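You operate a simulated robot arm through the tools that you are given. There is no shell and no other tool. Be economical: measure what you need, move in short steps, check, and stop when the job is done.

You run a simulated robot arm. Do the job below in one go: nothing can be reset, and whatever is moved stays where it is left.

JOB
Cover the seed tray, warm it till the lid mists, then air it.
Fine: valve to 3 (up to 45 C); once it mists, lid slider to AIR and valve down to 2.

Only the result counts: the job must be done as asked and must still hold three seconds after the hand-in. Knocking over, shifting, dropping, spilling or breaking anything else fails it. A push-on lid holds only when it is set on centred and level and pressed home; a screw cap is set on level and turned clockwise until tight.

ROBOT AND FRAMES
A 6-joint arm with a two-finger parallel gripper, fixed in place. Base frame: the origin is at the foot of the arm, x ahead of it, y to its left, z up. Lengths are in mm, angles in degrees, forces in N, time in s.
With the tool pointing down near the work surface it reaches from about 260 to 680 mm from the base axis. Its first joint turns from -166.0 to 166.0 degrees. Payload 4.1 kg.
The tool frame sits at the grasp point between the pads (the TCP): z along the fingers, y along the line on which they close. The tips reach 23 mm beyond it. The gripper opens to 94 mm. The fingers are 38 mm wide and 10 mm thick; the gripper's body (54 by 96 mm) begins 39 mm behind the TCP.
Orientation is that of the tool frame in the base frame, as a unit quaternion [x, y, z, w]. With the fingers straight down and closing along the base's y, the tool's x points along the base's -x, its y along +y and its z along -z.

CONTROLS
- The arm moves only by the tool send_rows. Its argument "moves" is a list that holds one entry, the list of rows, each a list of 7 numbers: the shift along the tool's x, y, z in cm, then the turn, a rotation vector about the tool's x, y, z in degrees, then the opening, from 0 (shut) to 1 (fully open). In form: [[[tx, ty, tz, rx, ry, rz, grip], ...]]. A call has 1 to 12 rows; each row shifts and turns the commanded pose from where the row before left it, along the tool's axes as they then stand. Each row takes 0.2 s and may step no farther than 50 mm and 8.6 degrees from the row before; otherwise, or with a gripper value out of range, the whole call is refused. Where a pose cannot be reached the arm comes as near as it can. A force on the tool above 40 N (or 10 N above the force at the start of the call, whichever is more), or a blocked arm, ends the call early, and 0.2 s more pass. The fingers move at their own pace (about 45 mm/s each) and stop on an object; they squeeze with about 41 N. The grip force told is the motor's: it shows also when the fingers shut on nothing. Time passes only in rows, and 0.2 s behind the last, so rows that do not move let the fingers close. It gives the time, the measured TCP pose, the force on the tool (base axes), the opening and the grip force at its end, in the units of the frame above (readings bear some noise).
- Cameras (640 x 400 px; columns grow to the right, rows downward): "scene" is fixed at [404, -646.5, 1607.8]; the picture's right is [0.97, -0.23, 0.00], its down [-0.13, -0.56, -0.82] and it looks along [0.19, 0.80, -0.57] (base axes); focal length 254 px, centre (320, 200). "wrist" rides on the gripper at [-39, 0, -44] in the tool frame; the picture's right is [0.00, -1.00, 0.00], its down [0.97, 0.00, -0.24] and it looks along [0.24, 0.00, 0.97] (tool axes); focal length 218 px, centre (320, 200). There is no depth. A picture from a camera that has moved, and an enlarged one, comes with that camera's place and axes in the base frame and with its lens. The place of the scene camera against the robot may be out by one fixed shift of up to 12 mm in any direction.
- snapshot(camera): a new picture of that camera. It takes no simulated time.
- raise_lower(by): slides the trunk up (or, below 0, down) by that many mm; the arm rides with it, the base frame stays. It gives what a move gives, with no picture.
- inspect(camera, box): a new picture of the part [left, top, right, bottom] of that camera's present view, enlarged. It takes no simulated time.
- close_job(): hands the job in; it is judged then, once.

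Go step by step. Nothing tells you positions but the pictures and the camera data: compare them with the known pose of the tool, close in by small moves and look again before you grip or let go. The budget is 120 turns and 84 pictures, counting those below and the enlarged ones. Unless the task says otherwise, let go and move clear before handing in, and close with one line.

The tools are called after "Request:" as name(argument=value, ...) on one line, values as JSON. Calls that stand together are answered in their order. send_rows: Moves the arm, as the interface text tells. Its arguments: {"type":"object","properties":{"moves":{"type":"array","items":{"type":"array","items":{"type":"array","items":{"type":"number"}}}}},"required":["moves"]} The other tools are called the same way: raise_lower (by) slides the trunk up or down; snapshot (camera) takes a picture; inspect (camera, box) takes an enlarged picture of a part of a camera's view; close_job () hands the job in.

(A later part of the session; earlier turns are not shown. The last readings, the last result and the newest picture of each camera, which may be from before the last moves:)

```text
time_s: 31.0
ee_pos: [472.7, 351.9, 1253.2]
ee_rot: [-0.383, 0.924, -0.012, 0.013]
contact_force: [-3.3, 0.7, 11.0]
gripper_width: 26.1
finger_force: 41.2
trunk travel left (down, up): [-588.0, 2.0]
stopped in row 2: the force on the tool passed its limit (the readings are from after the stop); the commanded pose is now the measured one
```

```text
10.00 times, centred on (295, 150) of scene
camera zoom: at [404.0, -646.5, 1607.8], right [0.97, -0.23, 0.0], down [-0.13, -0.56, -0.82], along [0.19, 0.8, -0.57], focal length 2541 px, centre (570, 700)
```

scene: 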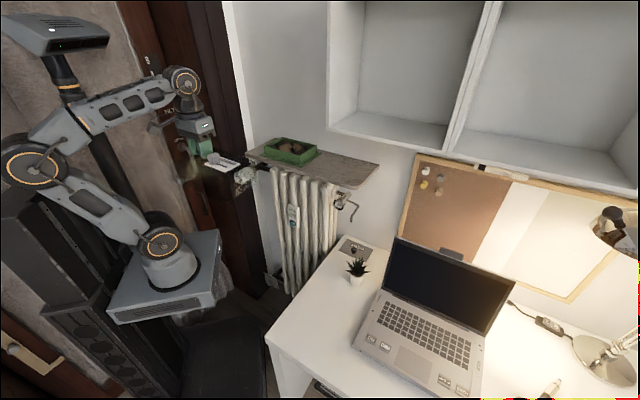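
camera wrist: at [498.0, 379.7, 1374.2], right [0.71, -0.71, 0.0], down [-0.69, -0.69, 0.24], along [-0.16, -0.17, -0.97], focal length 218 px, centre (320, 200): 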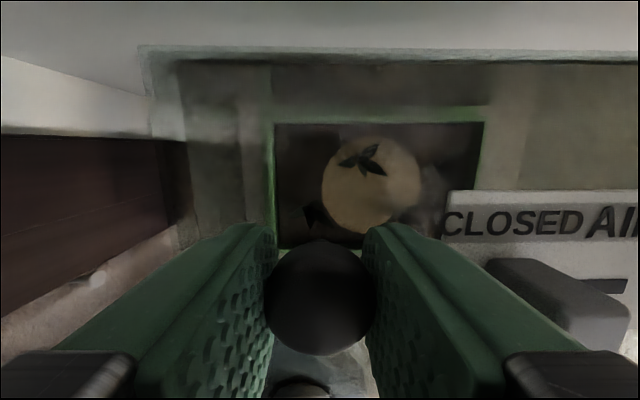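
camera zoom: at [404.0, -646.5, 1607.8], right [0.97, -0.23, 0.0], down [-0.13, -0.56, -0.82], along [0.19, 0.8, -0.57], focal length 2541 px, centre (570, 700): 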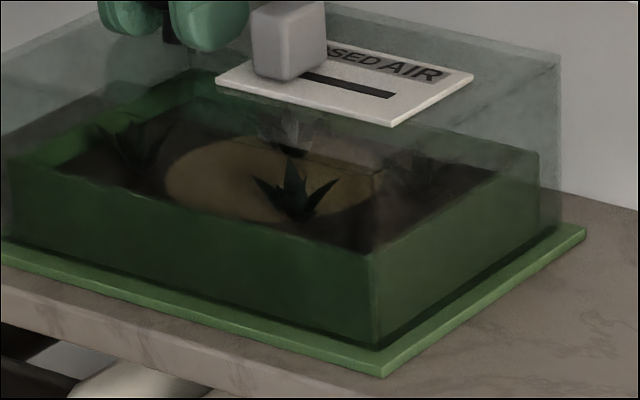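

Looks seated. I'll release the knob, rise, and then press on the middle/other end to make sure it's home.

Request:
send_rows(moves=[[[0, 0, 0, 0, 0, 0, 0.5], [0, 0, 0, 0, 0, 0, 0.5], [0, 0, 0, 0, 0, 0, 0.5], [0, 0, -2.0, 0, 0, 0, 0.5], [0, 0, -2.5, 0, 0, 0, 0.5], [0, 0, -2.5, 0, 0, 0, 0.5], [0, 0, 0, -1.7, 0, 0, 0.5], [0, 0, 0, 0, 0, 0, 0.5]]])

Request:
snapshot(camera="wrist")

Request:
inspect(camera="scene", box=[260, 110, 340, 170])

```text
time_s: 32.8
ee_pos: [471.2, 355.3, 1322.2]
ee_rot: [-0.384, 0.923, 0.002, 0.007]
contact_force: [-0.8, -0.5, -0.3]
gripper_width: 47.0
finger_force: 0.1
trunk travel left (down, up): [-588.0, 2.0]
```

```text
38 pictures are left
camera wrist: at [499.2, 381.5, 1366.0], right [0.71, -0.71, 0.0], down [-0.69, -0.69, 0.23], along [-0.16, -0.16, -0.97], focal length 218 px, centre (320, 200)
```

wrist: 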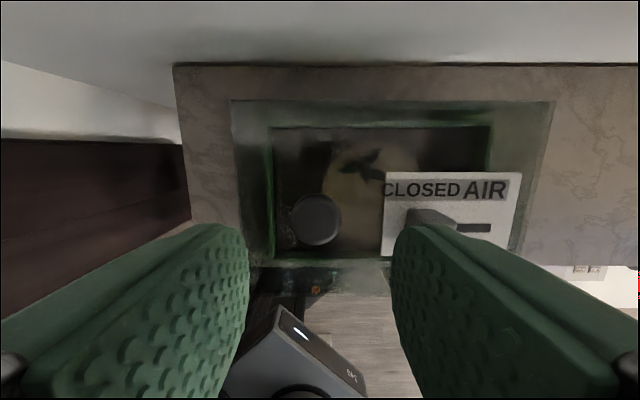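

```text
6.67 times, centred on (300, 140) of scene
camera zoom: at [404.0, -646.5, 1607.8], right [0.97, -0.23, 0.0], down [-0.13, -0.56, -0.82], along [0.19, 0.8, -0.57], focal length 1694 px, centre (453, 600)
```

zoom: 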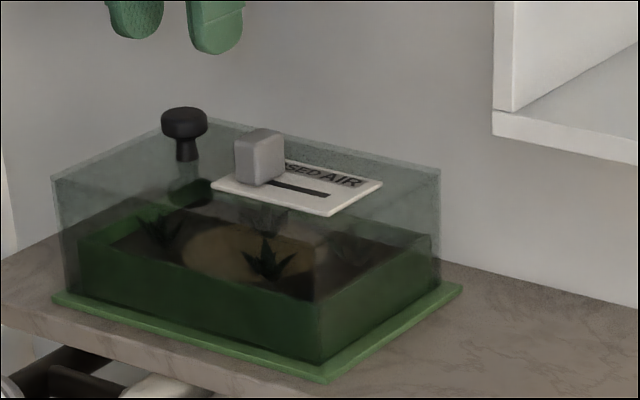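

The lid is on; the slider end may be a hair high. I'll turn the tool 90° and press down at the lid centre with the fingers straddling the slider plate.

Request:
send_rows(moves=[[[0.13, -2.5, 0, 0, 0, 0, 0.5], [0.13, -2.5, 0, 0, 0, 0, 0.5], [0, 0, 0, 0, 0, 8.5, 0.5], [0, 0, 0, 0, 0, 8.5, 0.5], [0, 0, 0, 0, 0, 8.5, 0.7], [0, 0, 0, 0, 0, 8.5, 0.7], [0, 0, 0, 0, 0, 8.5, 0.9], [0, 0, 0, 0, 0, 8.5, 0.9], [0, 0, 0, 0, 0, 8.5, 0.9], [0, 0, 0, 0, 0, 8.5, 0.9], [0, 0, 0, 0, 0, 8.5, 0.9], [0, 0, 0, 0, 0, 8.5, 0.9]]])

Request:
send_rows(moves=[[[0, 0, 0, 0, 0, 5, 0.9], [0, 0, 2.5, 0, 0, 0, 0.9], [0, 0, 0, 0, 0, 0, 0.9]]])

Request:
snapshot(camera="wrist")

Request:
inspect(camera="scene", box=[250, 90, 350, 170])

```text
time_s: 35.4
ee_pos: [505.4, 316.9, 1323.1]
ee_rot: [0.342, 0.939, 0.006, 0.005]
contact_force: [0.4, -0.8, 0.6]
gripper_width: 84.7
finger_force: 0.1
trunk travel left (down, up): [-588.0, 2.0]
```

```text
time_s: 36.2
ee_pos: [504.0, 318.2, 1297.1]
ee_rot: [0.382, 0.924, 0.006, 0.006]
contact_force: [0.2, -1.1, -0.4]
gripper_width: 84.7
finger_force: 0.0
trunk travel left (down, up): [-588.0, 2.0]
```

```text
36 pictures are left
camera wrist: at [532.5, 289.7, 1340.7], right [-0.71, -0.71, -0.01], down [-0.69, 0.68, 0.24], along [-0.16, 0.18, -0.97], focal length 218 px, centre (320, 200)
```

wrist: 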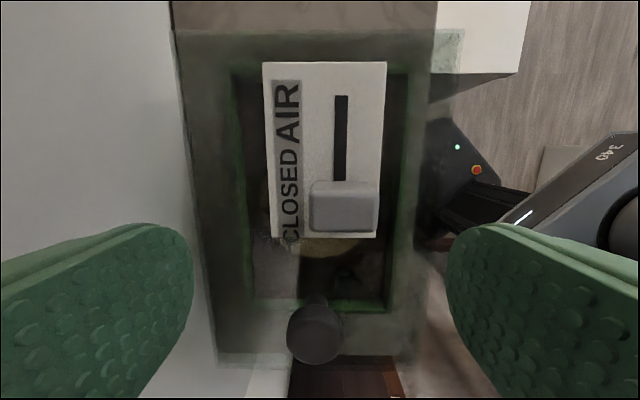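

```text
5.00 times, centred on (300, 130) of scene
camera zoom: at [404.0, -646.5, 1607.8], right [0.97, -0.23, 0.0], down [-0.13, -0.56, -0.82], along [0.19, 0.8, -0.57], focal length 1271 px, centre (420, 550)
```

zoom: 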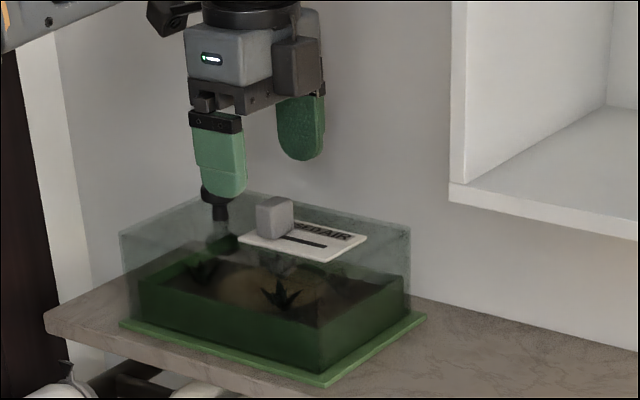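

Well placed over the lid's centre, fingers clear of the slider. Pressing down.

Request:
send_rows(moves=[[[0, 0, 2.0, 0, 0, 0, 0.9], [0, 0, 1.5, 0, 0, 0, 0.9], [0, 0, 0.7, 0, 0, 0, 0.9], [0, 0, 0.3, 0, 0, 0, 0.9], [0, 0, 0.3, 0, 0, 0, 0.9], [0, 0, 0.3, 0, 0, 0, 0.9], [0, 0, 0.2, 0, 0, 0, 0.9], [0, 0, 0, 0, 0, 0, 0.9]]])

Request:
inspect(camera="scene", box=[260, 110, 340, 170])

```text
time_s: 37.6
ee_pos: [504.7, 317.6, 1254.1]
ee_rot: [0.382, 0.924, 0.012, 0.008]
contact_force: [-1.2, 1.2, 15.4]
gripper_width: 85.1
finger_force: 0.3
trunk travel left (down, up): [-588.0, 2.0]
stopped in row 6: the force on the tool passed its limit (the readings are from after the stop); the commanded pose is now the measured one
```

```text
6.67 times, centred on (300, 140) of scene
camera zoom: at [404.0, -646.5, 1607.8], right [0.97, -0.23, 0.0], down [-0.13, -0.56, -0.82], along [0.19, 0.8, -0.57], focal length 1694 px, centre (453, 600)
```

zoom: 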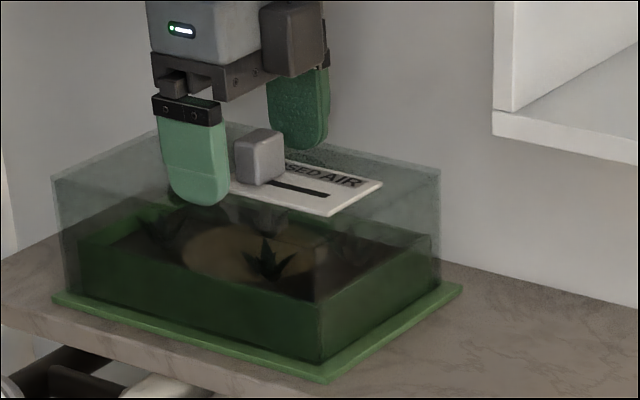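

Pressed with over 40 N, the lid does not move: it is home. Now I rise, retreat from the shelf and begin turning the tool horizontal, facing the valve.

Request:
send_rows(moves=[[[0, 0, -3, 0, 0, 0, 0.9], [0, 0, -4, 0, 0, 0, 0.9], [0, 0, -1.5, 0, 0, 0, 0.9], [0, -4, 0, 0, 0, 0, 0.9], [0, -4, 0, 0, 0, 0, 0.9], [0, -4, 0, 0, 0, 0, 0.9], [0, -4, 0, 0, 0, 0, 0.9], [0, -3, 0, 0, 0, 0, 0.9], [3, 0, 0, 0, 0, 0, 0.9], [3, 0, 0, 0, 0, 0, 0.9], [0, 0, 0, 0, 0, 0, 0.9]]])

Request:
send_rows(moves=[[[0, 0, 0, -8.5, 0, 0, 0.9], [0, 0, 0, -8.5, 0, 0, 0.9], [0, 0, 0, -8.5, 0, 0, 0.9], [0, 0, 0, -8.5, 0, 0, 0.9], [0, 0, 0, -8.5, 0, 0, 0.9], [0, 0, 0, -8.5, 0, 0, 0.9], [0, 0, 0, 0, 0, 0, 0.9]]])

Request:
snapshot(camera="scene")

```text
time_s: 40.0
ee_pos: [325.9, 224.2, 1332.1]
ee_rot: [0.383, 0.924, 0.011, 0.009]
contact_force: [-0.5, 0.3, 0.0]
gripper_width: 84.3
finger_force: 0.0
trunk travel left (down, up): [-588.0, 2.0]
```

```text
time_s: 41.6
ee_pos: [327.2, 224.9, 1331.2]
ee_rot: [0.342, 0.829, 0.408, 0.173]
contact_force: [-0.2, 0.3, 0.6]
gripper_width: 84.7
finger_force: 0.1
trunk travel left (down, up): [-588.0, 2.0]
```

```text
33 pictures are left
```

scene: 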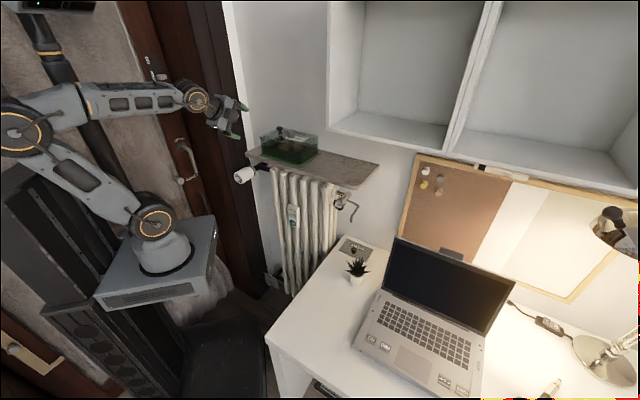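

Works well. Finish turning to horizontal.

Request:
send_rows(moves=[[[0, 0, 0, -8.5, 0, 0, 0.9], [0, 0, 0, -8.5, 0, 0, 0.9], [0, 0, 0, -8.5, 0, 0, 0.9], [0, 0, 0, -8.5, 0, 0, 0.9], [0, 0, 0, -5, 0, 0, 0.9], [0, 0, -2, 0, 0, 0, 0.9], [2, 0, -2, 0, 0, 0, 0.9], [3, 0, 0, 0, 0, 0, 0.9], [3, 0, 0, 0, 0, 0, 0.9], [0, 0, 0, 0, 0, 0, 0.9]]])

```text
time_s: 43.8
ee_pos: [287.6, 229.5, 1364.0]
ee_rot: [0.265, 0.666, 0.648, 0.258]
contact_force: [-0.1, -0.5, -0.5]
gripper_width: 84.6
finger_force: 0.0
out of reach, approached as far as the arm can: row 4, 5, 6, 7, 8, 9
trunk travel left (down, up): [-588.0, 2.0]
```

The inner reach is limiting with the wrist at this height relative to the shoulder. I'll lower the trunk 400 mm (clear of the shelf by ~80 mm), then shift toward the valve axis.

Request:
raise_lower(by=-400)

Request:
send_rows(moves=[[[0, 3, 0, 0, 0, 0, 0.9], [0, 3, 0, 0, 0, 0, 0.9], [0, 2.5, 0, 0, 0, 0, 0.9], [2, 0, 0, 0, 0, 0, 0.9], [2, 0, 0, 0, 0, 0, 0.9], [0, 0, 0, 0, 0, 0, 0.9]]])

Request:
snapshot(camera="wrist")

```text
time_s: 46.1
ee_pos: [287.6, 243.8, 1094.3]
ee_rot: [0.259, 0.687, 0.636, 0.239]
contact_force: [0.8, 0.5, -0.6]
gripper_width: 84.8
finger_force: 0.0
trunk travel left (down, up): [-339.0, 251.0]
stopped: the force on the tool passed its limit (the readings are from after the stop); the commanded pose is now the measured one
```

```text
time_s: 47.5
ee_pos: [261.1, 276.8, 1171.7]
ee_rot: [0.259, 0.685, 0.637, 0.24]
contact_force: [0.4, 0.1, -1.1]
gripper_width: 84.5
finger_force: 0.1
out of reach, approached as far as the arm can: row 3
trunk travel left (down, up): [-339.0, 251.0]
```

```text
32 pictures are left
camera wrist: at [260.7, 217.3, 1175.1], right [-0.05, -0.05, -1.0], down [-0.89, 0.46, 0.02], along [0.46, 0.88, -0.07], focal length 218 px, centre (320, 200)
```

wrist: 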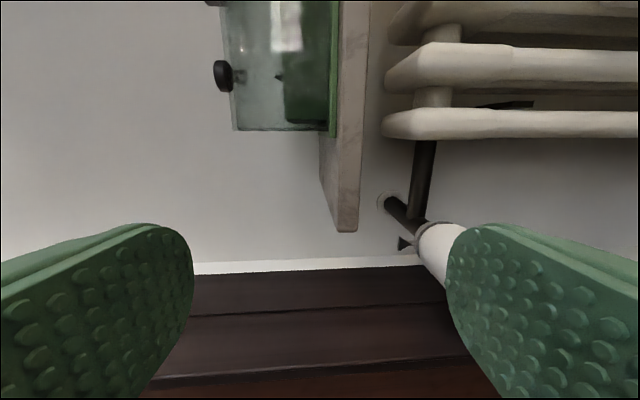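

The trunk stopped on a force reading; I check the scene for any contact.

Request:
snapshot(camera="scene")

Request:
inspect(camera="scene", box=[200, 110, 340, 210])

```text
31 pictures are left
```

scene: 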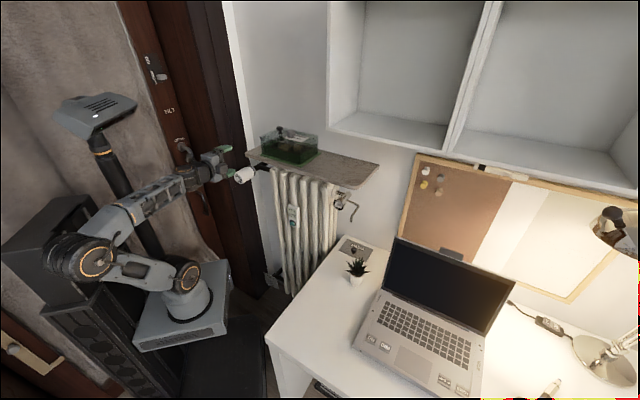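

```text
4.00 times, centred on (270, 160) of scene
camera zoom: at [404.0, -646.5, 1607.8], right [0.97, -0.23, 0.0], down [-0.13, -0.56, -0.82], along [0.19, 0.8, -0.57], focal length 1016 px, centre (520, 360)
```

zoom: 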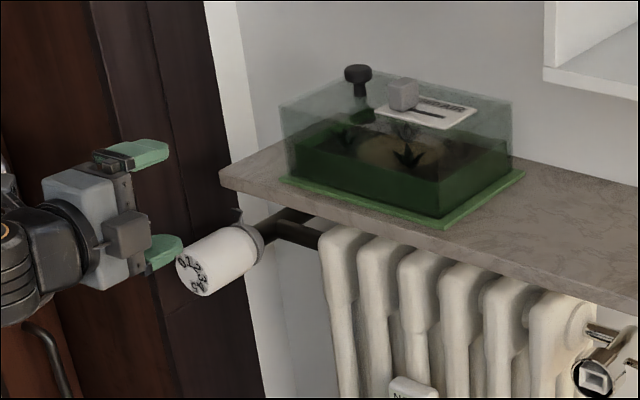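

Nothing was disturbed. I correct the orientation, move sideways onto the valve axis and descend to its height, staying in front of its face.

Request:
send_rows(moves=[[[2.2, 0, 0, -4.2, 0, 0, 0.9], [2.2, 0, 0, 0, -3.6, 0, 0.9], [2.2, 0, 0, 0, 0, 0, 0.9], [0, -3, 0, 0, 0, 0, 0.9], [0, -3, 0, 0, 0, 0, 0.9], [0, -3, 0, 0, 0, 0, 0.9], [0, -3, 0, 0, 0, 0, 0.9], [0, 0, 0, 0, 0, 0, 0.9]]])

Request:
snapshot(camera="wrist")

```text
time_s: 49.3
ee_pos: [212.8, 332.1, 1060.2]
ee_rot: [0.272, 0.654, 0.653, 0.269]
contact_force: [0.6, 0.1, 0.2]
gripper_width: 84.6
finger_force: 0.1
out of reach, approached as far as the arm can: row 7
trunk travel left (down, up): [-339.0, 251.0]
```

```text
29 pictures are left
camera wrist: at [208.9, 272.0, 1059.1], right [0.0, 0.0, -1.0], down [-0.86, 0.52, 0.0], along [0.52, 0.86, 0.0], focal length 218 px, centre (320, 200)
```

wrist: 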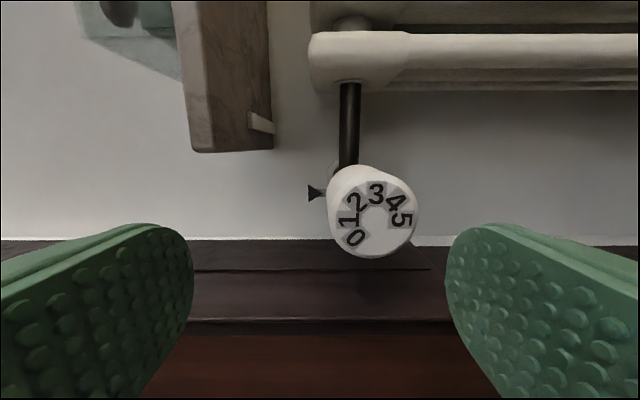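

Clear view: the pointer is at top and reads 1; one step is 45°, so 3 needs a 90° counter-clockwise turn seen from the front. Face centre is about m=-90, n=473, z=1023 (n = into the wall). Lower the trunk 37 mm and centre.

Request:
raise_lower(by=-37)

Request:
send_rows(moves=[[[0.55, 0, 1.5, 0, 0, 0, 0.9], [0, 0, 1.5, 0, 0, 0, 0.9], [0, 0, 0, 0, 0, 0, 0.9]]])

Request:
snapshot(camera="wrist")

```text
time_s: 50.1
ee_pos: [212.4, 331.7, 1022.8]
ee_rot: [0.273, 0.653, 0.653, 0.269]
contact_force: [-0.1, 1.0, 0.0]
gripper_width: 84.5
finger_force: 0.1
trunk travel left (down, up): [-302.0, 288.0]
```

```text
time_s: 50.9
ee_pos: [229.0, 356.7, 1023.2]
ee_rot: [0.272, 0.653, 0.654, 0.269]
contact_force: [1.2, 1.0, 0.1]
gripper_width: 84.5
finger_force: 0.0
trunk travel left (down, up): [-302.0, 288.0]
```

```text
28 pictures are left
camera wrist: at [227.3, 297.2, 1023.6], right [0.0, 0.0, -1.0], down [-0.86, 0.52, 0.0], along [0.52, 0.86, 0.0], focal length 218 px, centre (320, 200)
```

wrist: 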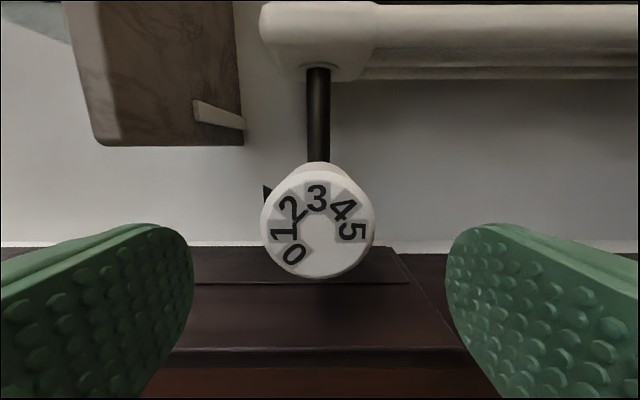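

Vertically centred; the head is a few mm right of the tool axis. I'll shift 4 mm and advance carefully, then look again.

Request:
send_rows(moves=[[[-0.4, 0, 1.0, 0, 0, 0, 0.9], [0, 0, 1.0, 0, 0, 0, 0.9], [0, 0, 0, 0, 0, 0, 0.9]]])

Request:
snapshot(camera="wrist")

```text
time_s: 51.7
ee_pos: [247.3, 368.8, 1023.9]
ee_rot: [0.272, 0.653, 0.653, 0.269]
contact_force: [0.5, -0.4, -0.8]
gripper_width: 84.6
finger_force: 0.1
trunk travel left (down, up): [-302.0, 288.0]
```

```text
27 pictures are left
camera wrist: at [243.7, 308.8, 1022.7], right [0.0, 0.0, -1.0], down [-0.86, 0.52, 0.0], along [0.52, 0.86, 0.0], focal length 218 px, centre (320, 200)
```

wrist: 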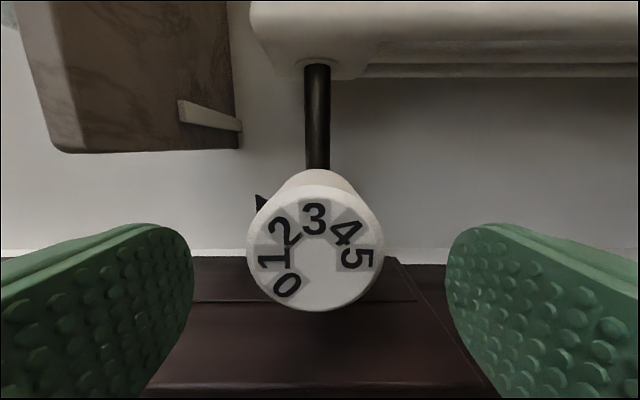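

Aligned now (axis at m≈-85, face at n≈468). Advance 45 mm over the head and grip.

Request:
send_rows(moves=[[[0, 0, 1.5, 0, 0, 0, 0.9], [0, 0, 1.5, 0, 0, 0, 0.9], [0, 0, 1.5, 0, 0, 0, 0.9], [0, 0, 0, 0, 0, 0, 0.9]]])

Request:
snapshot(camera="wrist")

```text
time_s: 52.7
ee_pos: [278.1, 400.1, 1023.3]
ee_rot: [0.273, 0.654, 0.652, 0.27]
contact_force: [-0.8, -0.4, -0.4]
gripper_width: 84.7
finger_force: 0.0
trunk travel left (down, up): [-302.0, 288.0]
```

```text
26 pictures are left
camera wrist: at [274.2, 340.9, 1022.5], right [0.0, 0.0, -1.0], down [-0.86, 0.52, 0.0], along [0.52, 0.86, 0.0], focal length 218 px, centre (320, 200)
```

wrist: 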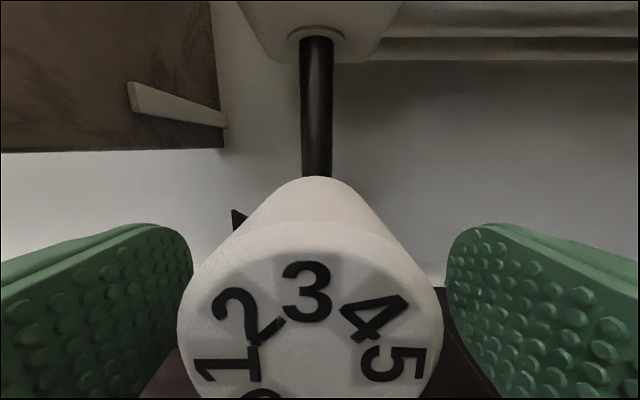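

Head is between the pads. Close and see.

Request:
send_rows(moves=[[[0, 0, 0.5, 0, 0, 0, 0.9], [0, 0.1, 0, 0, 0, 0, 0], [0, 0, 0, 0, 0, 0, 0], [0, 0, 0, 0, 0, 0, 0], [0, 0, 0, 0, 0, 0, 0]]])

```text
time_s: 53.9
ee_pos: [282.0, 404.2, 1025.0]
ee_rot: [0.272, 0.652, 0.654, 0.27]
contact_force: [3.1, 4.7, 12.3]
gripper_width: 57.5
finger_force: 45.4
trunk travel left (down, up): [-302.0, 288.0]
```

Gripped (57.5 mm). Turning counter-clockwise 45° first.

Request:
send_rows(moves=[[[0, 0.1, 0, 0, 0, 0, 0], [0, 0, 0, 0, 0, -7.5, 0], [0, 0, 0, 0, 0, -7.5, 0], [0, 0, 0, 0, 0, -7.5, 0], [0, 0, 0, 0, 0, -7.5, 0], [0, 0, 0, 0, 0, -7.5, 0], [0, 0, 0, 0, 0, -7.5, 0], [0, 0, 0, 0, 0, 0, 0]]])

Request:
snapshot(camera="wrist")

```text
time_s: 55.7
ee_pos: [280.8, 404.1, 1028.3]
ee_rot: [0.001, 0.705, 0.502, 0.501]
contact_force: [4.4, 16.6, 27.2]
gripper_width: 57.9
finger_force: 45.0
trunk travel left (down, up): [-302.0, 288.0]
```

```text
25 pictures are left
camera wrist: at [269.3, 352.6, 1054.9], right [0.5, -0.5, -0.71], down [-0.65, 0.32, -0.69], along [0.57, 0.81, -0.16], focal length 218 px, centre (320, 200)
```

wrist: 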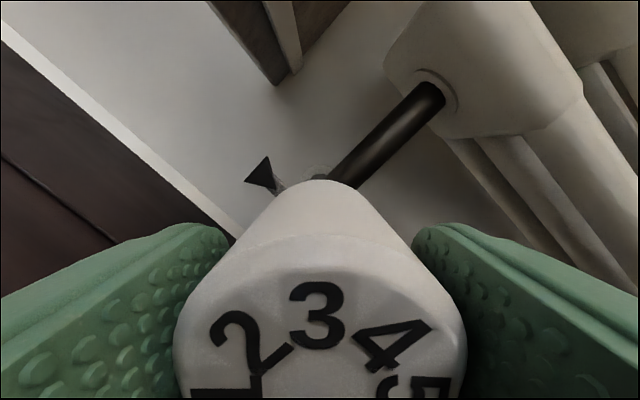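

The head follows the gripper (pointer now about 2). I relieve the side force slightly and turn the remaining 45°.

Request:
send_rows(moves=[[[-0.2, 0.2, -0.1, 0, 0, 0, 0], [0, 0, 0, 0, 0, -7.5, 0], [0, 0, 0, 0, 0, -7.5, 0], [0, 0, 0, 0, 0, -7.5, 0], [0, 0, 0, 0, 0, -7.5, 0], [0, 0, 0, 0, 0, -7.5, 0], [0, 0, 0, 0, 0, -7.5, 0], [0, 0, 0, 0, 0, 0, 0]]])

Request:
snapshot(camera="wrist")

```text
time_s: 57.3
ee_pos: [276.9, 405.8, 1029.1]
ee_rot: [-0.268, 0.654, 0.278, 0.651]
contact_force: [-16.3, 25.7, 1.6]
gripper_width: 57.9
finger_force: 44.3
trunk travel left (down, up): [-302.0, 288.0]
stopped in row 8: the force on the tool passed its limit (the readings are from after the stop); the commanded pose is now the measured one
```

```text
24 pictures are left
camera wrist: at [248.1, 373.5, 1067.6], right [0.71, -0.7, -0.01], down [-0.18, -0.16, -0.97], along [0.68, 0.69, -0.24], focal length 218 px, centre (320, 200)
```

wrist: 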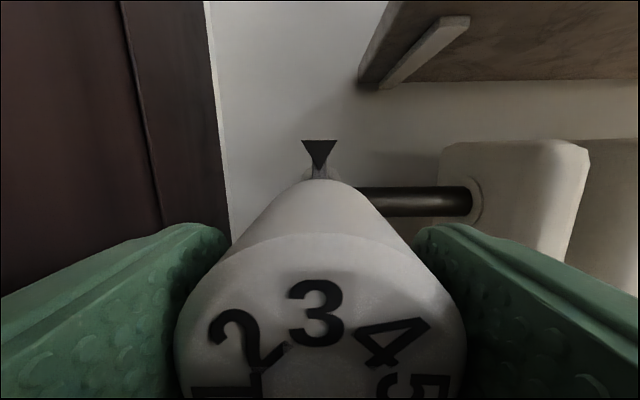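

The pointer is now on 3. Release, back straight off, and look at the valve, thermometer and lid.

Request:
send_rows(moves=[[[0, 0, 0, 0, 0, 0, 0.9], [0, 0, 0, 0, 0, 0, 0.9], [0, 0, 0, 0, 0, 0, 0.9], [0, 0, -3, 0, 0, 0, 0.9], [0, 0, -3, 0, 0, 0, 0.9], [0, 0, 0, 0, 0, 0, 0.9]]])

Request:
snapshot(camera="wrist")

Request:
inspect(camera="scene", box=[235, 120, 335, 230])

```text
time_s: 58.7
ee_pos: [239.3, 360.5, 1027.7]
ee_rot: [-0.265, 0.655, 0.277, 0.652]
contact_force: [-0.1, 0.6, 0.2]
gripper_width: 84.7
finger_force: 0.1
trunk travel left (down, up): [-302.0, 288.0]
```

```text
23 pictures are left
camera wrist: at [208.9, 327.6, 1066.9], right [0.71, -0.71, -0.02], down [-0.18, -0.16, -0.97], along [0.68, 0.69, -0.24], focal length 218 px, centre (320, 200)
```

wrist: 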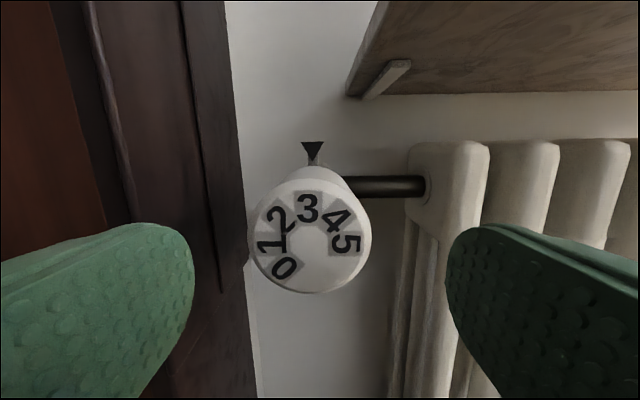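

```text
3.64 times, centred on (285, 175) of scene
camera zoom: at [404.0, -646.5, 1607.8], right [0.97, -0.23, 0.0], down [-0.13, -0.56, -0.82], along [0.19, 0.8, -0.57], focal length 924 px, centre (447, 291)
```

zoom: 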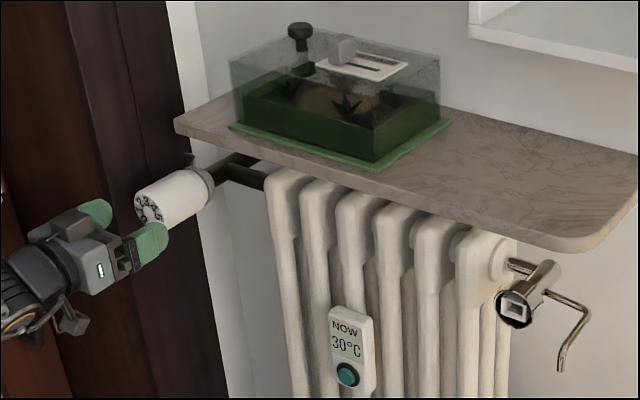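

Valve reads 3; the thermometer still shows 30°C. I wait in place.

Request:
send_rows(moves=[[[0, 0, 0, 0, 0, 0, 0.9], [0, 0, 0, 0, 0, 0, 0.9], [0, 0, 0, 0, 0, 0, 0.9], [0, 0, 0, 0, 0, 0, 0.9], [0, 0, 0, 0, 0, 0, 0.9], [0, 0, 0, 0, 0, 0, 0.9], [0, 0, 0, 0, 0, 0, 0.9], [0, 0, 0, 0, 0, 0, 0.9], [0, 0, 0, 0, 0, 0, 0.9], [0, 0, 0, 0, 0, 0, 0.9], [0, 0, 0, 0, 0, 0, 0.9], [0, 0, 0, 0, 0, 0, 0.9]]])

Request:
inspect(camera="scene", box=[255, 120, 335, 230])

```text
time_s: 61.3
ee_pos: [238.6, 361.2, 1029.2]
ee_rot: [-0.264, 0.655, 0.276, 0.652]
contact_force: [-0.6, -0.2, 0.6]
gripper_width: 84.7
finger_force: 0.1
trunk travel left (down, up): [-302.0, 288.0]
```

```text
3.64 times, centred on (295, 175) of scene
camera zoom: at [404.0, -646.5, 1607.8], right [0.97, -0.23, 0.0], down [-0.13, -0.56, -0.82], along [0.19, 0.8, -0.57], focal length 924 px, centre (411, 291)
```

zoom: 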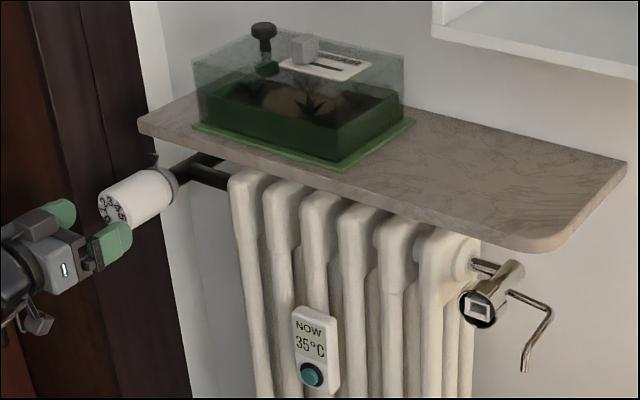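

It is warming: 35°C. Keep waiting.

Request:
send_rows(moves=[[[0, 0, 0, 0, 0, 0, 0.9], [0, 0, 0, 0, 0, 0, 0.9], [0, 0, 0, 0, 0, 0, 0.9], [0, 0, 0, 0, 0, 0, 0.9], [0, 0, 0, 0, 0, 0, 0.9], [0, 0, 0, 0, 0, 0, 0.9], [0, 0, 0, 0, 0, 0, 0.9], [0, 0, 0, 0, 0, 0, 0.9], [0, 0, 0, 0, 0, 0, 0.9], [0, 0, 0, 0, 0, 0, 0.9], [0, 0, 0, 0, 0, 0, 0.9], [0, 0, 0, 0, 0, 0, 0.9]]])

Request:
send_rows(moves=[[[0, 0, 0, 0, 0, 0, 0.9], [0, 0, 0, 0, 0, 0, 0.9], [0, 0, 0, 0, 0, 0, 0.9], [0, 0, 0, 0, 0, 0, 0.9], [0, 0, 0, 0, 0, 0, 0.9], [0, 0, 0, 0, 0, 0, 0.9], [0, 0, 0, 0, 0, 0, 0.9], [0, 0, 0, 0, 0, 0, 0.9], [0, 0, 0, 0, 0, 0, 0.9], [0, 0, 0, 0, 0, 0, 0.9], [0, 0, 0, 0, 0, 0, 0.9], [0, 0, 0, 0, 0, 0, 0.9]]])

Request:
inspect(camera="scene", box=[255, 120, 335, 230])

```text
time_s: 63.9
ee_pos: [239.5, 361.5, 1028.2]
ee_rot: [-0.265, 0.655, 0.278, 0.651]
contact_force: [-0.6, 0.2, 0.2]
gripper_width: 84.7
finger_force: 0.1
trunk travel left (down, up): [-302.0, 288.0]
```

```text
time_s: 66.5
ee_pos: [240.0, 360.3, 1028.1]
ee_rot: [-0.264, 0.655, 0.276, 0.652]
contact_force: [0.2, 0.0, -0.4]
gripper_width: 84.4
finger_force: 0.1
trunk travel left (down, up): [-302.0, 288.0]
```

```text
3.64 times, centred on (295, 175) of scene
camera zoom: at [404.0, -646.5, 1607.8], right [0.97, -0.23, 0.0], down [-0.13, -0.56, -0.82], along [0.19, 0.8, -0.57], focal length 924 px, centre (411, 291)
```

zoom: 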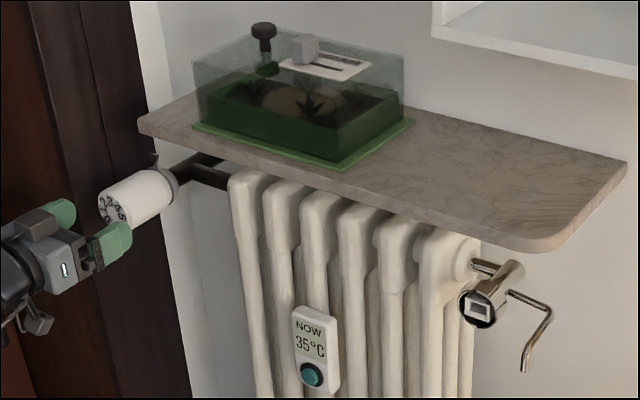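

Request:
send_rows(moves=[[[0, 0, 0, 0, 0, 0, 0.9], [0, 0, 0, 0, 0, 0, 0.9], [0, 0, 0, 0, 0, 0, 0.9], [0, 0, 0, 0, 0, 0, 0.9], [0, 0, 0, 0, 0, 0, 0.9], [0, 0, 0, 0, 0, 0, 0.9], [0, 0, 0, 0, 0, 0, 0.9], [0, 0, 0, 0, 0, 0, 0.9], [0, 0, 0, 0, 0, 0, 0.9], [0, 0, 0, 0, 0, 0, 0.9], [0, 0, 0, 0, 0, 0, 0.9], [0, 0, 0, 0, 0, 0, 0.9]]])

Request:
send_rows(moves=[[[0, 0, 0, 0, 0, 0, 0.9], [0, 0, 0, 0, 0, 0, 0.9], [0, 0, 0, 0, 0, 0, 0.9], [0, 0, 0, 0, 0, 0, 0.9], [0, 0, 0, 0, 0, 0, 0.9], [0, 0, 0, 0, 0, 0, 0.9], [0, 0, 0, 0, 0, 0, 0.9], [0, 0, 0, 0, 0, 0, 0.9], [0, 0, 0, 0, 0, 0, 0.9], [0, 0, 0, 0, 0, 0, 0.9], [0, 0, 0, 0, 0, 0, 0.9], [0, 0, 0, 0, 0, 0, 0.9]]])

Request:
send_rows(moves=[[[0, 0, 0, 0, 0, 0, 0.9], [0, 0, 0, 0, 0, 0, 0.9], [0, 0, 0, 0, 0, 0, 0.9], [0, 0, 0, 0, 0, 0, 0.9], [0, 0, 0, 0, 0, 0, 0.9], [0, 0, 0, 0, 0, 0, 0.9], [0, 0, 0, 0, 0, 0, 0.9], [0, 0, 0, 0, 0, 0, 0.9], [0, 0, 0, 0, 0, 0, 0.9], [0, 0, 0, 0, 0, 0, 0.9], [0, 0, 0, 0, 0, 0, 0.9], [0, 0, 0, 0, 0, 0, 0.9]]])

Request:
inspect(camera="scene", box=[255, 120, 335, 230])

```text
time_s: 69.1
ee_pos: [239.7, 360.4, 1027.9]
ee_rot: [-0.264, 0.655, 0.276, 0.652]
contact_force: [-0.6, 1.3, -0.5]
gripper_width: 84.3
finger_force: 0.1
trunk travel left (down, up): [-302.0, 288.0]
```

```text
time_s: 71.7
ee_pos: [239.1, 360.0, 1027.2]
ee_rot: [-0.264, 0.655, 0.276, 0.652]
contact_force: [-0.9, 0.3, -0.6]
gripper_width: 84.5
finger_force: 0.0
trunk travel left (down, up): [-302.0, 288.0]
```

```text
time_s: 74.3
ee_pos: [240.3, 360.3, 1028.0]
ee_rot: [-0.266, 0.654, 0.277, 0.652]
contact_force: [0.0, -0.2, -0.5]
gripper_width: 84.8
finger_force: 0.0
trunk travel left (down, up): [-302.0, 288.0]
```

```text
3.64 times, centred on (295, 175) of scene
camera zoom: at [404.0, -646.5, 1607.8], right [0.97, -0.23, 0.0], down [-0.13, -0.56, -0.82], along [0.19, 0.8, -0.57], focal length 924 px, centre (411, 291)
```

zoom: 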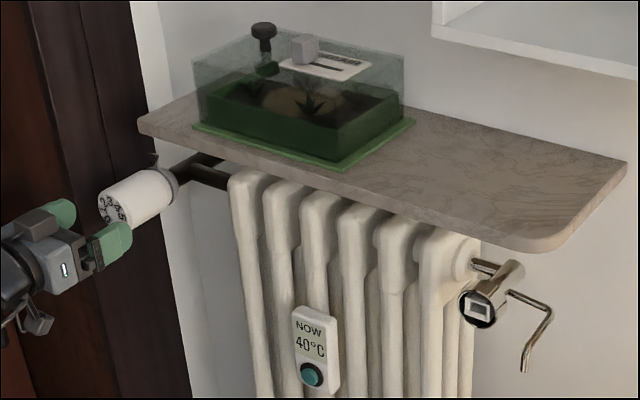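

40°C and rising, no mist yet. Waiting more.

Request:
send_rows(moves=[[[0, 0, 0, 0, 0, 0, 0.9], [0, 0, 0, 0, 0, 0, 0.9], [0, 0, 0, 0, 0, 0, 0.9], [0, 0, 0, 0, 0, 0, 0.9], [0, 0, 0, 0, 0, 0, 0.9], [0, 0, 0, 0, 0, 0, 0.9], [0, 0, 0, 0, 0, 0, 0.9], [0, 0, 0, 0, 0, 0, 0.9], [0, 0, 0, 0, 0, 0, 0.9], [0, 0, 0, 0, 0, 0, 0.9], [0, 0, 0, 0, 0, 0, 0.9], [0, 0, 0, 0, 0, 0, 0.9]]])

Request:
send_rows(moves=[[[0, 0, 0, 0, 0, 0, 0.9], [0, 0, 0, 0, 0, 0, 0.9], [0, 0, 0, 0, 0, 0, 0.9], [0, 0, 0, 0, 0, 0, 0.9], [0, 0, 0, 0, 0, 0, 0.9], [0, 0, 0, 0, 0, 0, 0.9], [0, 0, 0, 0, 0, 0, 0.9], [0, 0, 0, 0, 0, 0, 0.9], [0, 0, 0, 0, 0, 0, 0.9], [0, 0, 0, 0, 0, 0, 0.9], [0, 0, 0, 0, 0, 0, 0.9], [0, 0, 0, 0, 0, 0, 0.9]]])

Request:
inspect(camera="scene", box=[255, 120, 335, 230])

```text
time_s: 76.9
ee_pos: [238.3, 360.4, 1027.2]
ee_rot: [-0.265, 0.655, 0.277, 0.651]
contact_force: [0.6, -0.1, 0.2]
gripper_width: 84.8
finger_force: 0.1
trunk travel left (down, up): [-302.0, 288.0]
```

```text
time_s: 79.5
ee_pos: [239.7, 359.0, 1029.0]
ee_rot: [-0.265, 0.655, 0.276, 0.652]
contact_force: [1.0, 0.5, -0.8]
gripper_width: 84.7
finger_force: 0.1
trunk travel left (down, up): [-302.0, 288.0]
```

```text
3.64 times, centred on (295, 175) of scene
camera zoom: at [404.0, -646.5, 1607.8], right [0.97, -0.23, 0.0], down [-0.13, -0.56, -0.82], along [0.19, 0.8, -0.57], focal length 924 px, centre (411, 291)
```

zoom: 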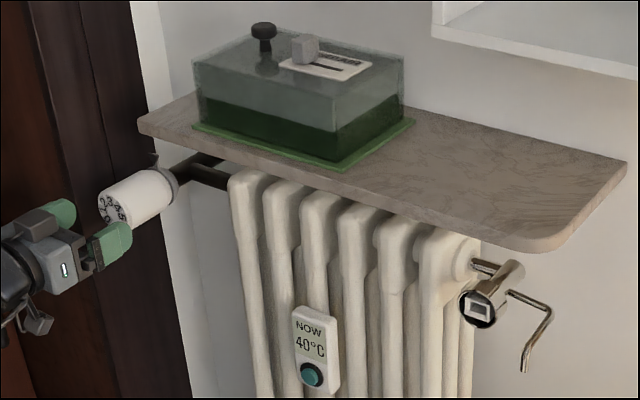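

The lid has misted over. Re-grip the valve now (shifting 4.5 mm left) and turn clockwise 45° to 2.

Request:
send_rows(moves=[[[0, 0.45, 0, 0, 0, 0, 0.9], [0, 0, 2, 0, 0, 0, 0.9], [0, 0, 2, 0, 0, 0, 0.9], [0, 0, 1.9, 0, 0, 0, 0.9], [0, 0, 0, 0, 0, 0, 0], [0, 0, 0, 0, 0, 0, 0], [0, 0, 0, 0, 0, 0, 0], [0, 0, 0, 0, 0, 0, 0]]])

Request:
send_rows(moves=[[[0, 0, 0, 0, 0, 7.5, 0], [0, 0, 0, 0, 0, 7.5, 0], [0, 0, 0, 0, 0, 7.5, 0], [0, 0, 0, 0, 0, 7.5, 0], [0, 0, 0, 0, 0, 7.5, 0], [0, 0, 0, 0, 0, 7.5, 0], [0, 0, 0, 0, 0, 0, 0]]])

Request:
snapshot(camera="wrist")

```text
time_s: 81.3
ee_pos: [276.8, 406.0, 1029.7]
ee_rot: [-0.263, 0.655, 0.276, 0.652]
contact_force: [3.2, 0.0, 0.7]
gripper_width: 57.7
finger_force: 44.6
trunk travel left (down, up): [-302.0, 288.0]
```

```text
time_s: 82.9
ee_pos: [279.5, 403.5, 1027.2]
ee_rot: [0.009, 0.708, 0.504, 0.495]
contact_force: [7.2, -17.9, -21.2]
gripper_width: 58.0
finger_force: 45.2
trunk travel left (down, up): [-302.0, 288.0]
```

```text
17 pictures are left
camera wrist: at [269.0, 351.5, 1054.7], right [0.49, -0.49, -0.72], down [-0.67, 0.33, -0.67], along [0.57, 0.81, -0.17], focal length 218 px, centre (320, 200)
```

wrist: 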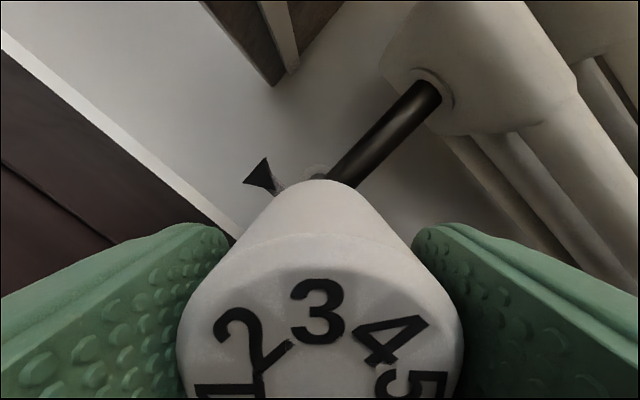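

Release, back off and verify the reading.

Request:
send_rows(moves=[[[0, 0, 0, 0, 0, 0, 0.9], [0, 0, 0, 0, 0, 0, 0.9], [0, 0, 0, 0, 0, 0, 0.9], [0, 0, -3, 0, 0, 0, 0.9], [0, 0, -3, 0, 0, 0, 0.9], [0, 0, 0, 0, 0, 0, 0.9]]])

Request:
snapshot(camera="wrist")

```text
time_s: 84.3
ee_pos: [235.0, 363.0, 1030.0]
ee_rot: [0.006, 0.706, 0.505, 0.496]
contact_force: [0.3, -0.2, -0.3]
gripper_width: 84.5
finger_force: 0.1
trunk travel left (down, up): [-302.0, 288.0]
```

```text
16 pictures are left
camera wrist: at [224.6, 311.3, 1056.4], right [0.49, -0.49, -0.72], down [-0.66, 0.33, -0.67], along [0.56, 0.81, -0.16], focal length 218 px, centre (320, 200)
```

wrist: 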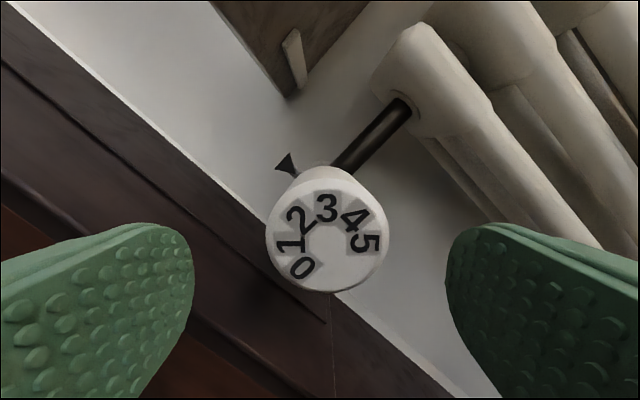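

The valve reads 2. Now for the slider: raise the trunk from here (clear of the shelf end), and turn the tool back to pointing down with fingers closing along the slot.

Request:
send_rows(moves=[[[0, 0, -1, 0, 0, -7.5, 0.9], [0, 0, 0, 0, 0, -7.5, 0.7], [0, 0, 0, 0, 0, -7.5, 0.5], [0, 0, 0, 0, 0, -7.5, 0.5], [0, 0, 0, 0, 0, -7.5, 0.3], [0, 0, 0, 0, 0, -7.5, 0], [0, 0, 0, 0, 0, 0, 0]]])

Request:
raise_lower(by=288)

```text
time_s: 85.9
ee_pos: [228.0, 355.0, 1029.7]
ee_rot: [-0.266, 0.654, 0.277, 0.652]
contact_force: [0.2, 0.0, 0.6]
gripper_width: 0.2
finger_force: 24.2
trunk travel left (down, up): [-302.0, 288.0]
```

```text
time_s: 88.8
ee_pos: [228.2, 355.5, 1317.7]
ee_rot: [-0.264, 0.655, 0.276, 0.652]
contact_force: [0.9, 0.8, 0.4]
gripper_width: 0.1
finger_force: 41.7
trunk travel left (down, up): [-590.0, 0.0]
```

Request:
send_rows(moves=[[[0, 0, 0, 0, 8.2, 0, 0], [0, 0, 0, 0, 8.2, 0, 0], [0, 0, 0, 0, 8.2, 0, 0], [0, 0, 0, 0, 8.2, 0, 0], [0, 0, 0, 0, 8.2, 0, 0], [0, 0, 0, 0, 8.2, 0, 0], [0, 0, 0, 0, 8.2, 0, 0], [0, 0, 0, 0, 8.2, 0, 0], [0, 0, 0, 0, 8.2, 0, 0], [0, 0, 0, 0, 8.2, 0, 0], [0, 0, 0, 0, 8.0, 0, 0], [0, 0, 0, 0, 0, 0, 0]]])

```text
time_s: 91.4
ee_pos: [170.7, 369.0, 1285.7]
ee_rot: [-0.359, 0.923, -0.058, 0.125]
contact_force: [0.0, 0.9, -0.8]
gripper_width: 0.2
finger_force: 41.3
out of reach, approached as far as the arm can: row 8, 9, 10, 11
trunk travel left (down, up): [-590.0, 0.0]
```

Request:
send_rows(moves=[[[0, -3, -0.5, 0, 0, 0, 0], [0, -3, -0.5, 0, 0, 0, 0], [0, -3, 0, 0, 0, 0, 0], [0, -3, 0, 0, 0, 0, 0], [0, 0, 0, 0, 0, 0, 0]]])

```text
time_s: 92.6
ee_pos: [243.5, 280.5, 1319.2]
ee_rot: [-0.358, 0.922, -0.065, 0.133]
contact_force: [0.2, 0.0, -0.6]
gripper_width: 0.0
finger_force: 40.9
trunk travel left (down, up): [-590.0, 0.0]
```

Re-level the tool to straight down here.

Request:
send_rows(moves=[[[0, 0, 0, -4.2, 3.85, -0.87, 0], [0, 0, 0, -4.2, 3.85, -0.87, 0], [0, 0, 0, -4.1, 3.8, -0.87, 0], [0, -3, -1, 0, 0, 0, 0], [0, -3, -1, 0, 0, 0, 0], [0, 0, 0, 0, 0, 0, 0]]])

```text
time_s: 94.0
ee_pos: [273.4, 239.1, 1351.5]
ee_rot: [-0.357, 0.921, -0.073, 0.138]
contact_force: [-0.6, -0.5, -0.4]
gripper_width: 0.0
finger_force: 40.6
out of reach, approached as far as the arm can: row 1, 2, 3, 5
trunk travel left (down, up): [-590.0, 0.0]
```

The wrist limits this orientation. I'll roll back to the other tool-down orientation used for pressing (fingers closing across the slot), which also lets me pinch the slider handle.

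Request:
send_rows(moves=[[[0, 0, 0, 0, 0, 8.5, 0], [0, 0, 0, 0, 0, 8.5, 0], [0, 0, 0, 0, 0, 8.5, 0], [0, 0, 0, 0, 0, 8.5, 0], [0, 0, 0, 0, 0, 8.5, 0.3], [0, 0, 0, 0, 0, 8.5, 0.5], [0, 0, 0, 0, 0, 8.5, 0.6], [0, 0, 0, 0, 0, 8.5, 0.6], [0, 0, 0, 0, 0, 8.5, 0.6], [0, 0, 0, 0, 0, 8.5, 0.6], [0, 0, 0, 0, 0, 0, 0.6]]])

```text
time_s: 96.4
ee_pos: [266.3, 245.1, 1349.4]
ee_rot: [0.359, 0.92, 0.04, 0.15]
contact_force: [0.1, 0.7, -0.4]
gripper_width: 56.2
finger_force: 0.0
out of reach, approached as far as the arm can: row 1, 2
trunk travel left (down, up): [-590.0, 0.0]
```

Request:
send_rows(moves=[[[0, 0, 0, 3.5, 4.8, 0.8, 0.6], [0, 0, 0, 3.5, 4.8, 0.8, 0.6], [0, 0, 0, 3.6, 4.8, 0.8, 0.6], [0, 0, 0, 0, 0, 0, 0.6]]])

```text
time_s: 97.4
ee_pos: [266.8, 245.5, 1349.5]
ee_rot: [0.358, 0.921, 0.04, 0.148]
contact_force: [-0.3, 0.5, -0.4]
gripper_width: 56.4
finger_force: 0.0
out of reach, approached as far as the arm can: row 1, 2, 3
trunk travel left (down, up): [-590.0, 0.0]
```

The tilt is a joint limit close in; moving outward and lower first.

Request:
send_rows(moves=[[[-2.6, 0.85, 2.4, 0, 0, 0, 0.6], [-2.7, 0.85, 2.4, 0, 0, 0, 0.6], [0, 0, 0, 3.5, 4.8, 0.8, 0.6], [0, 0, 0, 3.5, 4.8, 0.8, 0.6], [0, 0, 0, 3.6, 4.8, 0.8, 0.6], [0, 0, 0, 0, 0, 0, 0.6]]])

```text
time_s: 98.8
ee_pos: [324.3, 224.5, 1317.1]
ee_rot: [0.359, 0.919, 0.037, 0.159]
contact_force: [0.9, 0.0, -0.5]
gripper_width: 56.2
finger_force: 0.0
out of reach, approached as far as the arm can: row 2, 3, 4, 5
trunk travel left (down, up): [-590.0, 0.0]
```

Request:
snapshot(camera="scene")

```text
15 pictures are left
```

scene: 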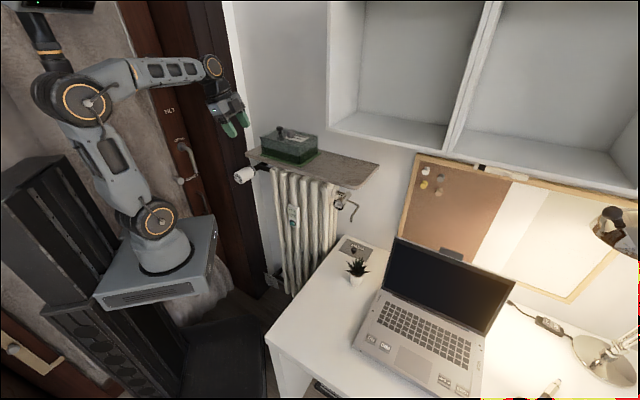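

I'll try levelling farther out, above the tray, where the wrist joints have other angles.

Request:
send_rows(moves=[[[-0.81, 3.64, 0.63, 0, 0, 0, 0.6], [-0.81, 3.64, 0.63, 0, 0, 0, 0.6], [-0.81, 3.64, 0.63, 0, 0, 0, 0.6], [-0.81, 3.64, 0.63, 0, 0, 0, 0.6], [-0.81, 3.64, 0.63, 0, 0, 0, 0.6], [0, 0, 0, 3.5, 4.8, 0.8, 0.6], [0, 0, 0, 3.5, 4.8, 0.8, 0.6], [0, 0, 0, 3.6, 4.8, 0.8, 0.6], [0, 0, 0, 0, 0, 0, 0.6]]])

```text
time_s: 100.8
ee_pos: [467.0, 343.4, 1329.4]
ee_rot: [0.375, 0.915, -0.01, 0.148]
contact_force: [-0.7, -0.2, -0.5]
gripper_width: 56.2
finger_force: 0.0
out of reach, approached as far as the arm can: row 4, 5, 6, 7, 8
trunk travel left (down, up): [-590.0, 0.0]
```

The remaining tilt is only along the slot direction, which suits pinching the handle across the slot. I'll level the other axis, position above the handle (about (509, 300)), and look.

Request:
send_rows(moves=[[[-2.57, -0.2, 2.0, 0, 0, 0, 0.6], [-2.57, -0.2, 1.97, 0, 0, 0, 0.6], [0, 0, 0, 5.3, 0, 0, 0.6], [0, 0, 0, 0, 0, 0, 0.6]]])

Request:
snapshot(camera="wrist")

```text
time_s: 101.8
ee_pos: [510.6, 299.9, 1305.2]
ee_rot: [0.382, 0.913, -0.053, 0.132]
contact_force: [-0.5, -0.1, 0.0]
gripper_width: 56.6
finger_force: 0.2
trunk travel left (down, up): [-590.0, 0.0]
```

```text
14 pictures are left
camera wrist: at [526.9, 281.4, 1358.6], right [-0.71, -0.7, 0.0], down [-0.7, 0.71, -0.04], along [0.03, -0.03, -1.0], focal length 218 px, centre (320, 200)
```

wrist: 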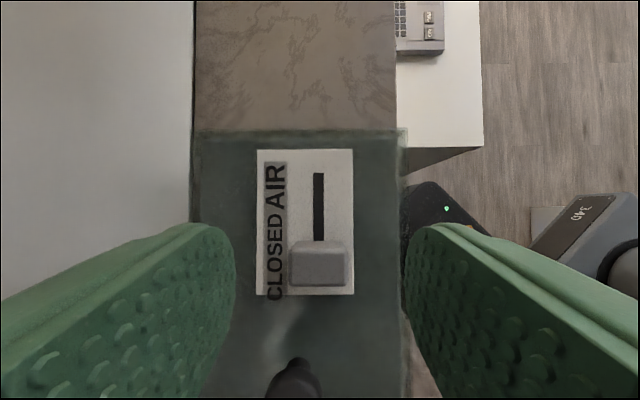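

The handle is centred between the fingers. Descend 40 mm vertically and pinch.

Request:
send_rows(moves=[[[0.4, -0.15, 1.35, 0, 0, 0, 0.6], [0.4, 0, 1.35, 0, 0, 0, 0.6], [0.31, 0, 1.09, 0, 0, 0, 0.6], [0, 0, 0, 0, 0, 0, 0.6]]])

Request:
snapshot(camera="wrist")

Request:
inspect(camera="scene", box=[250, 100, 340, 170])

```text
time_s: 102.8
ee_pos: [507.4, 298.3, 1265.5]
ee_rot: [0.381, 0.914, -0.052, 0.131]
contact_force: [-0.1, 0.3, 0.0]
gripper_width: 56.3
finger_force: 0.1
trunk travel left (down, up): [-590.0, 0.0]
```

```text
13 pictures are left
camera wrist: at [526.0, 280.4, 1318.6], right [-0.71, -0.7, 0.0], down [-0.7, 0.71, -0.04], along [0.03, -0.03, -1.0], focal length 218 px, centre (320, 200)
```

wrist: 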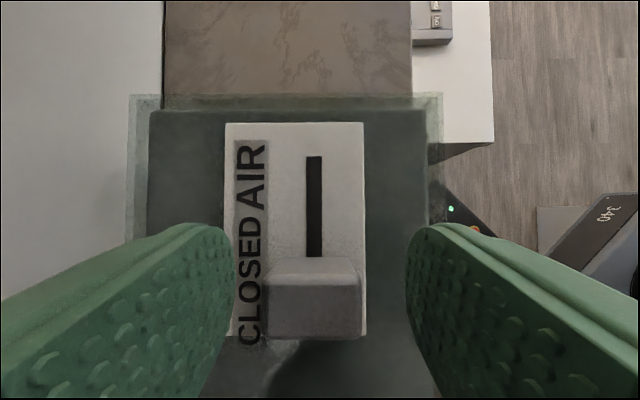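

```text
5.71 times, centred on (295, 135) of scene
camera zoom: at [404.0, -646.5, 1607.8], right [0.97, -0.23, 0.0], down [-0.13, -0.56, -0.82], along [0.19, 0.8, -0.57], focal length 1452 px, centre (463, 571)
```

zoom: 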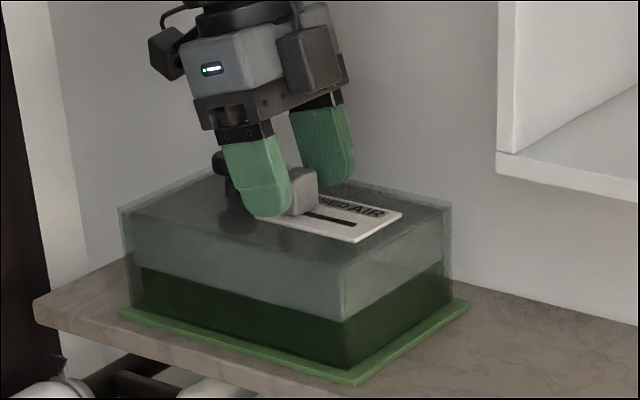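

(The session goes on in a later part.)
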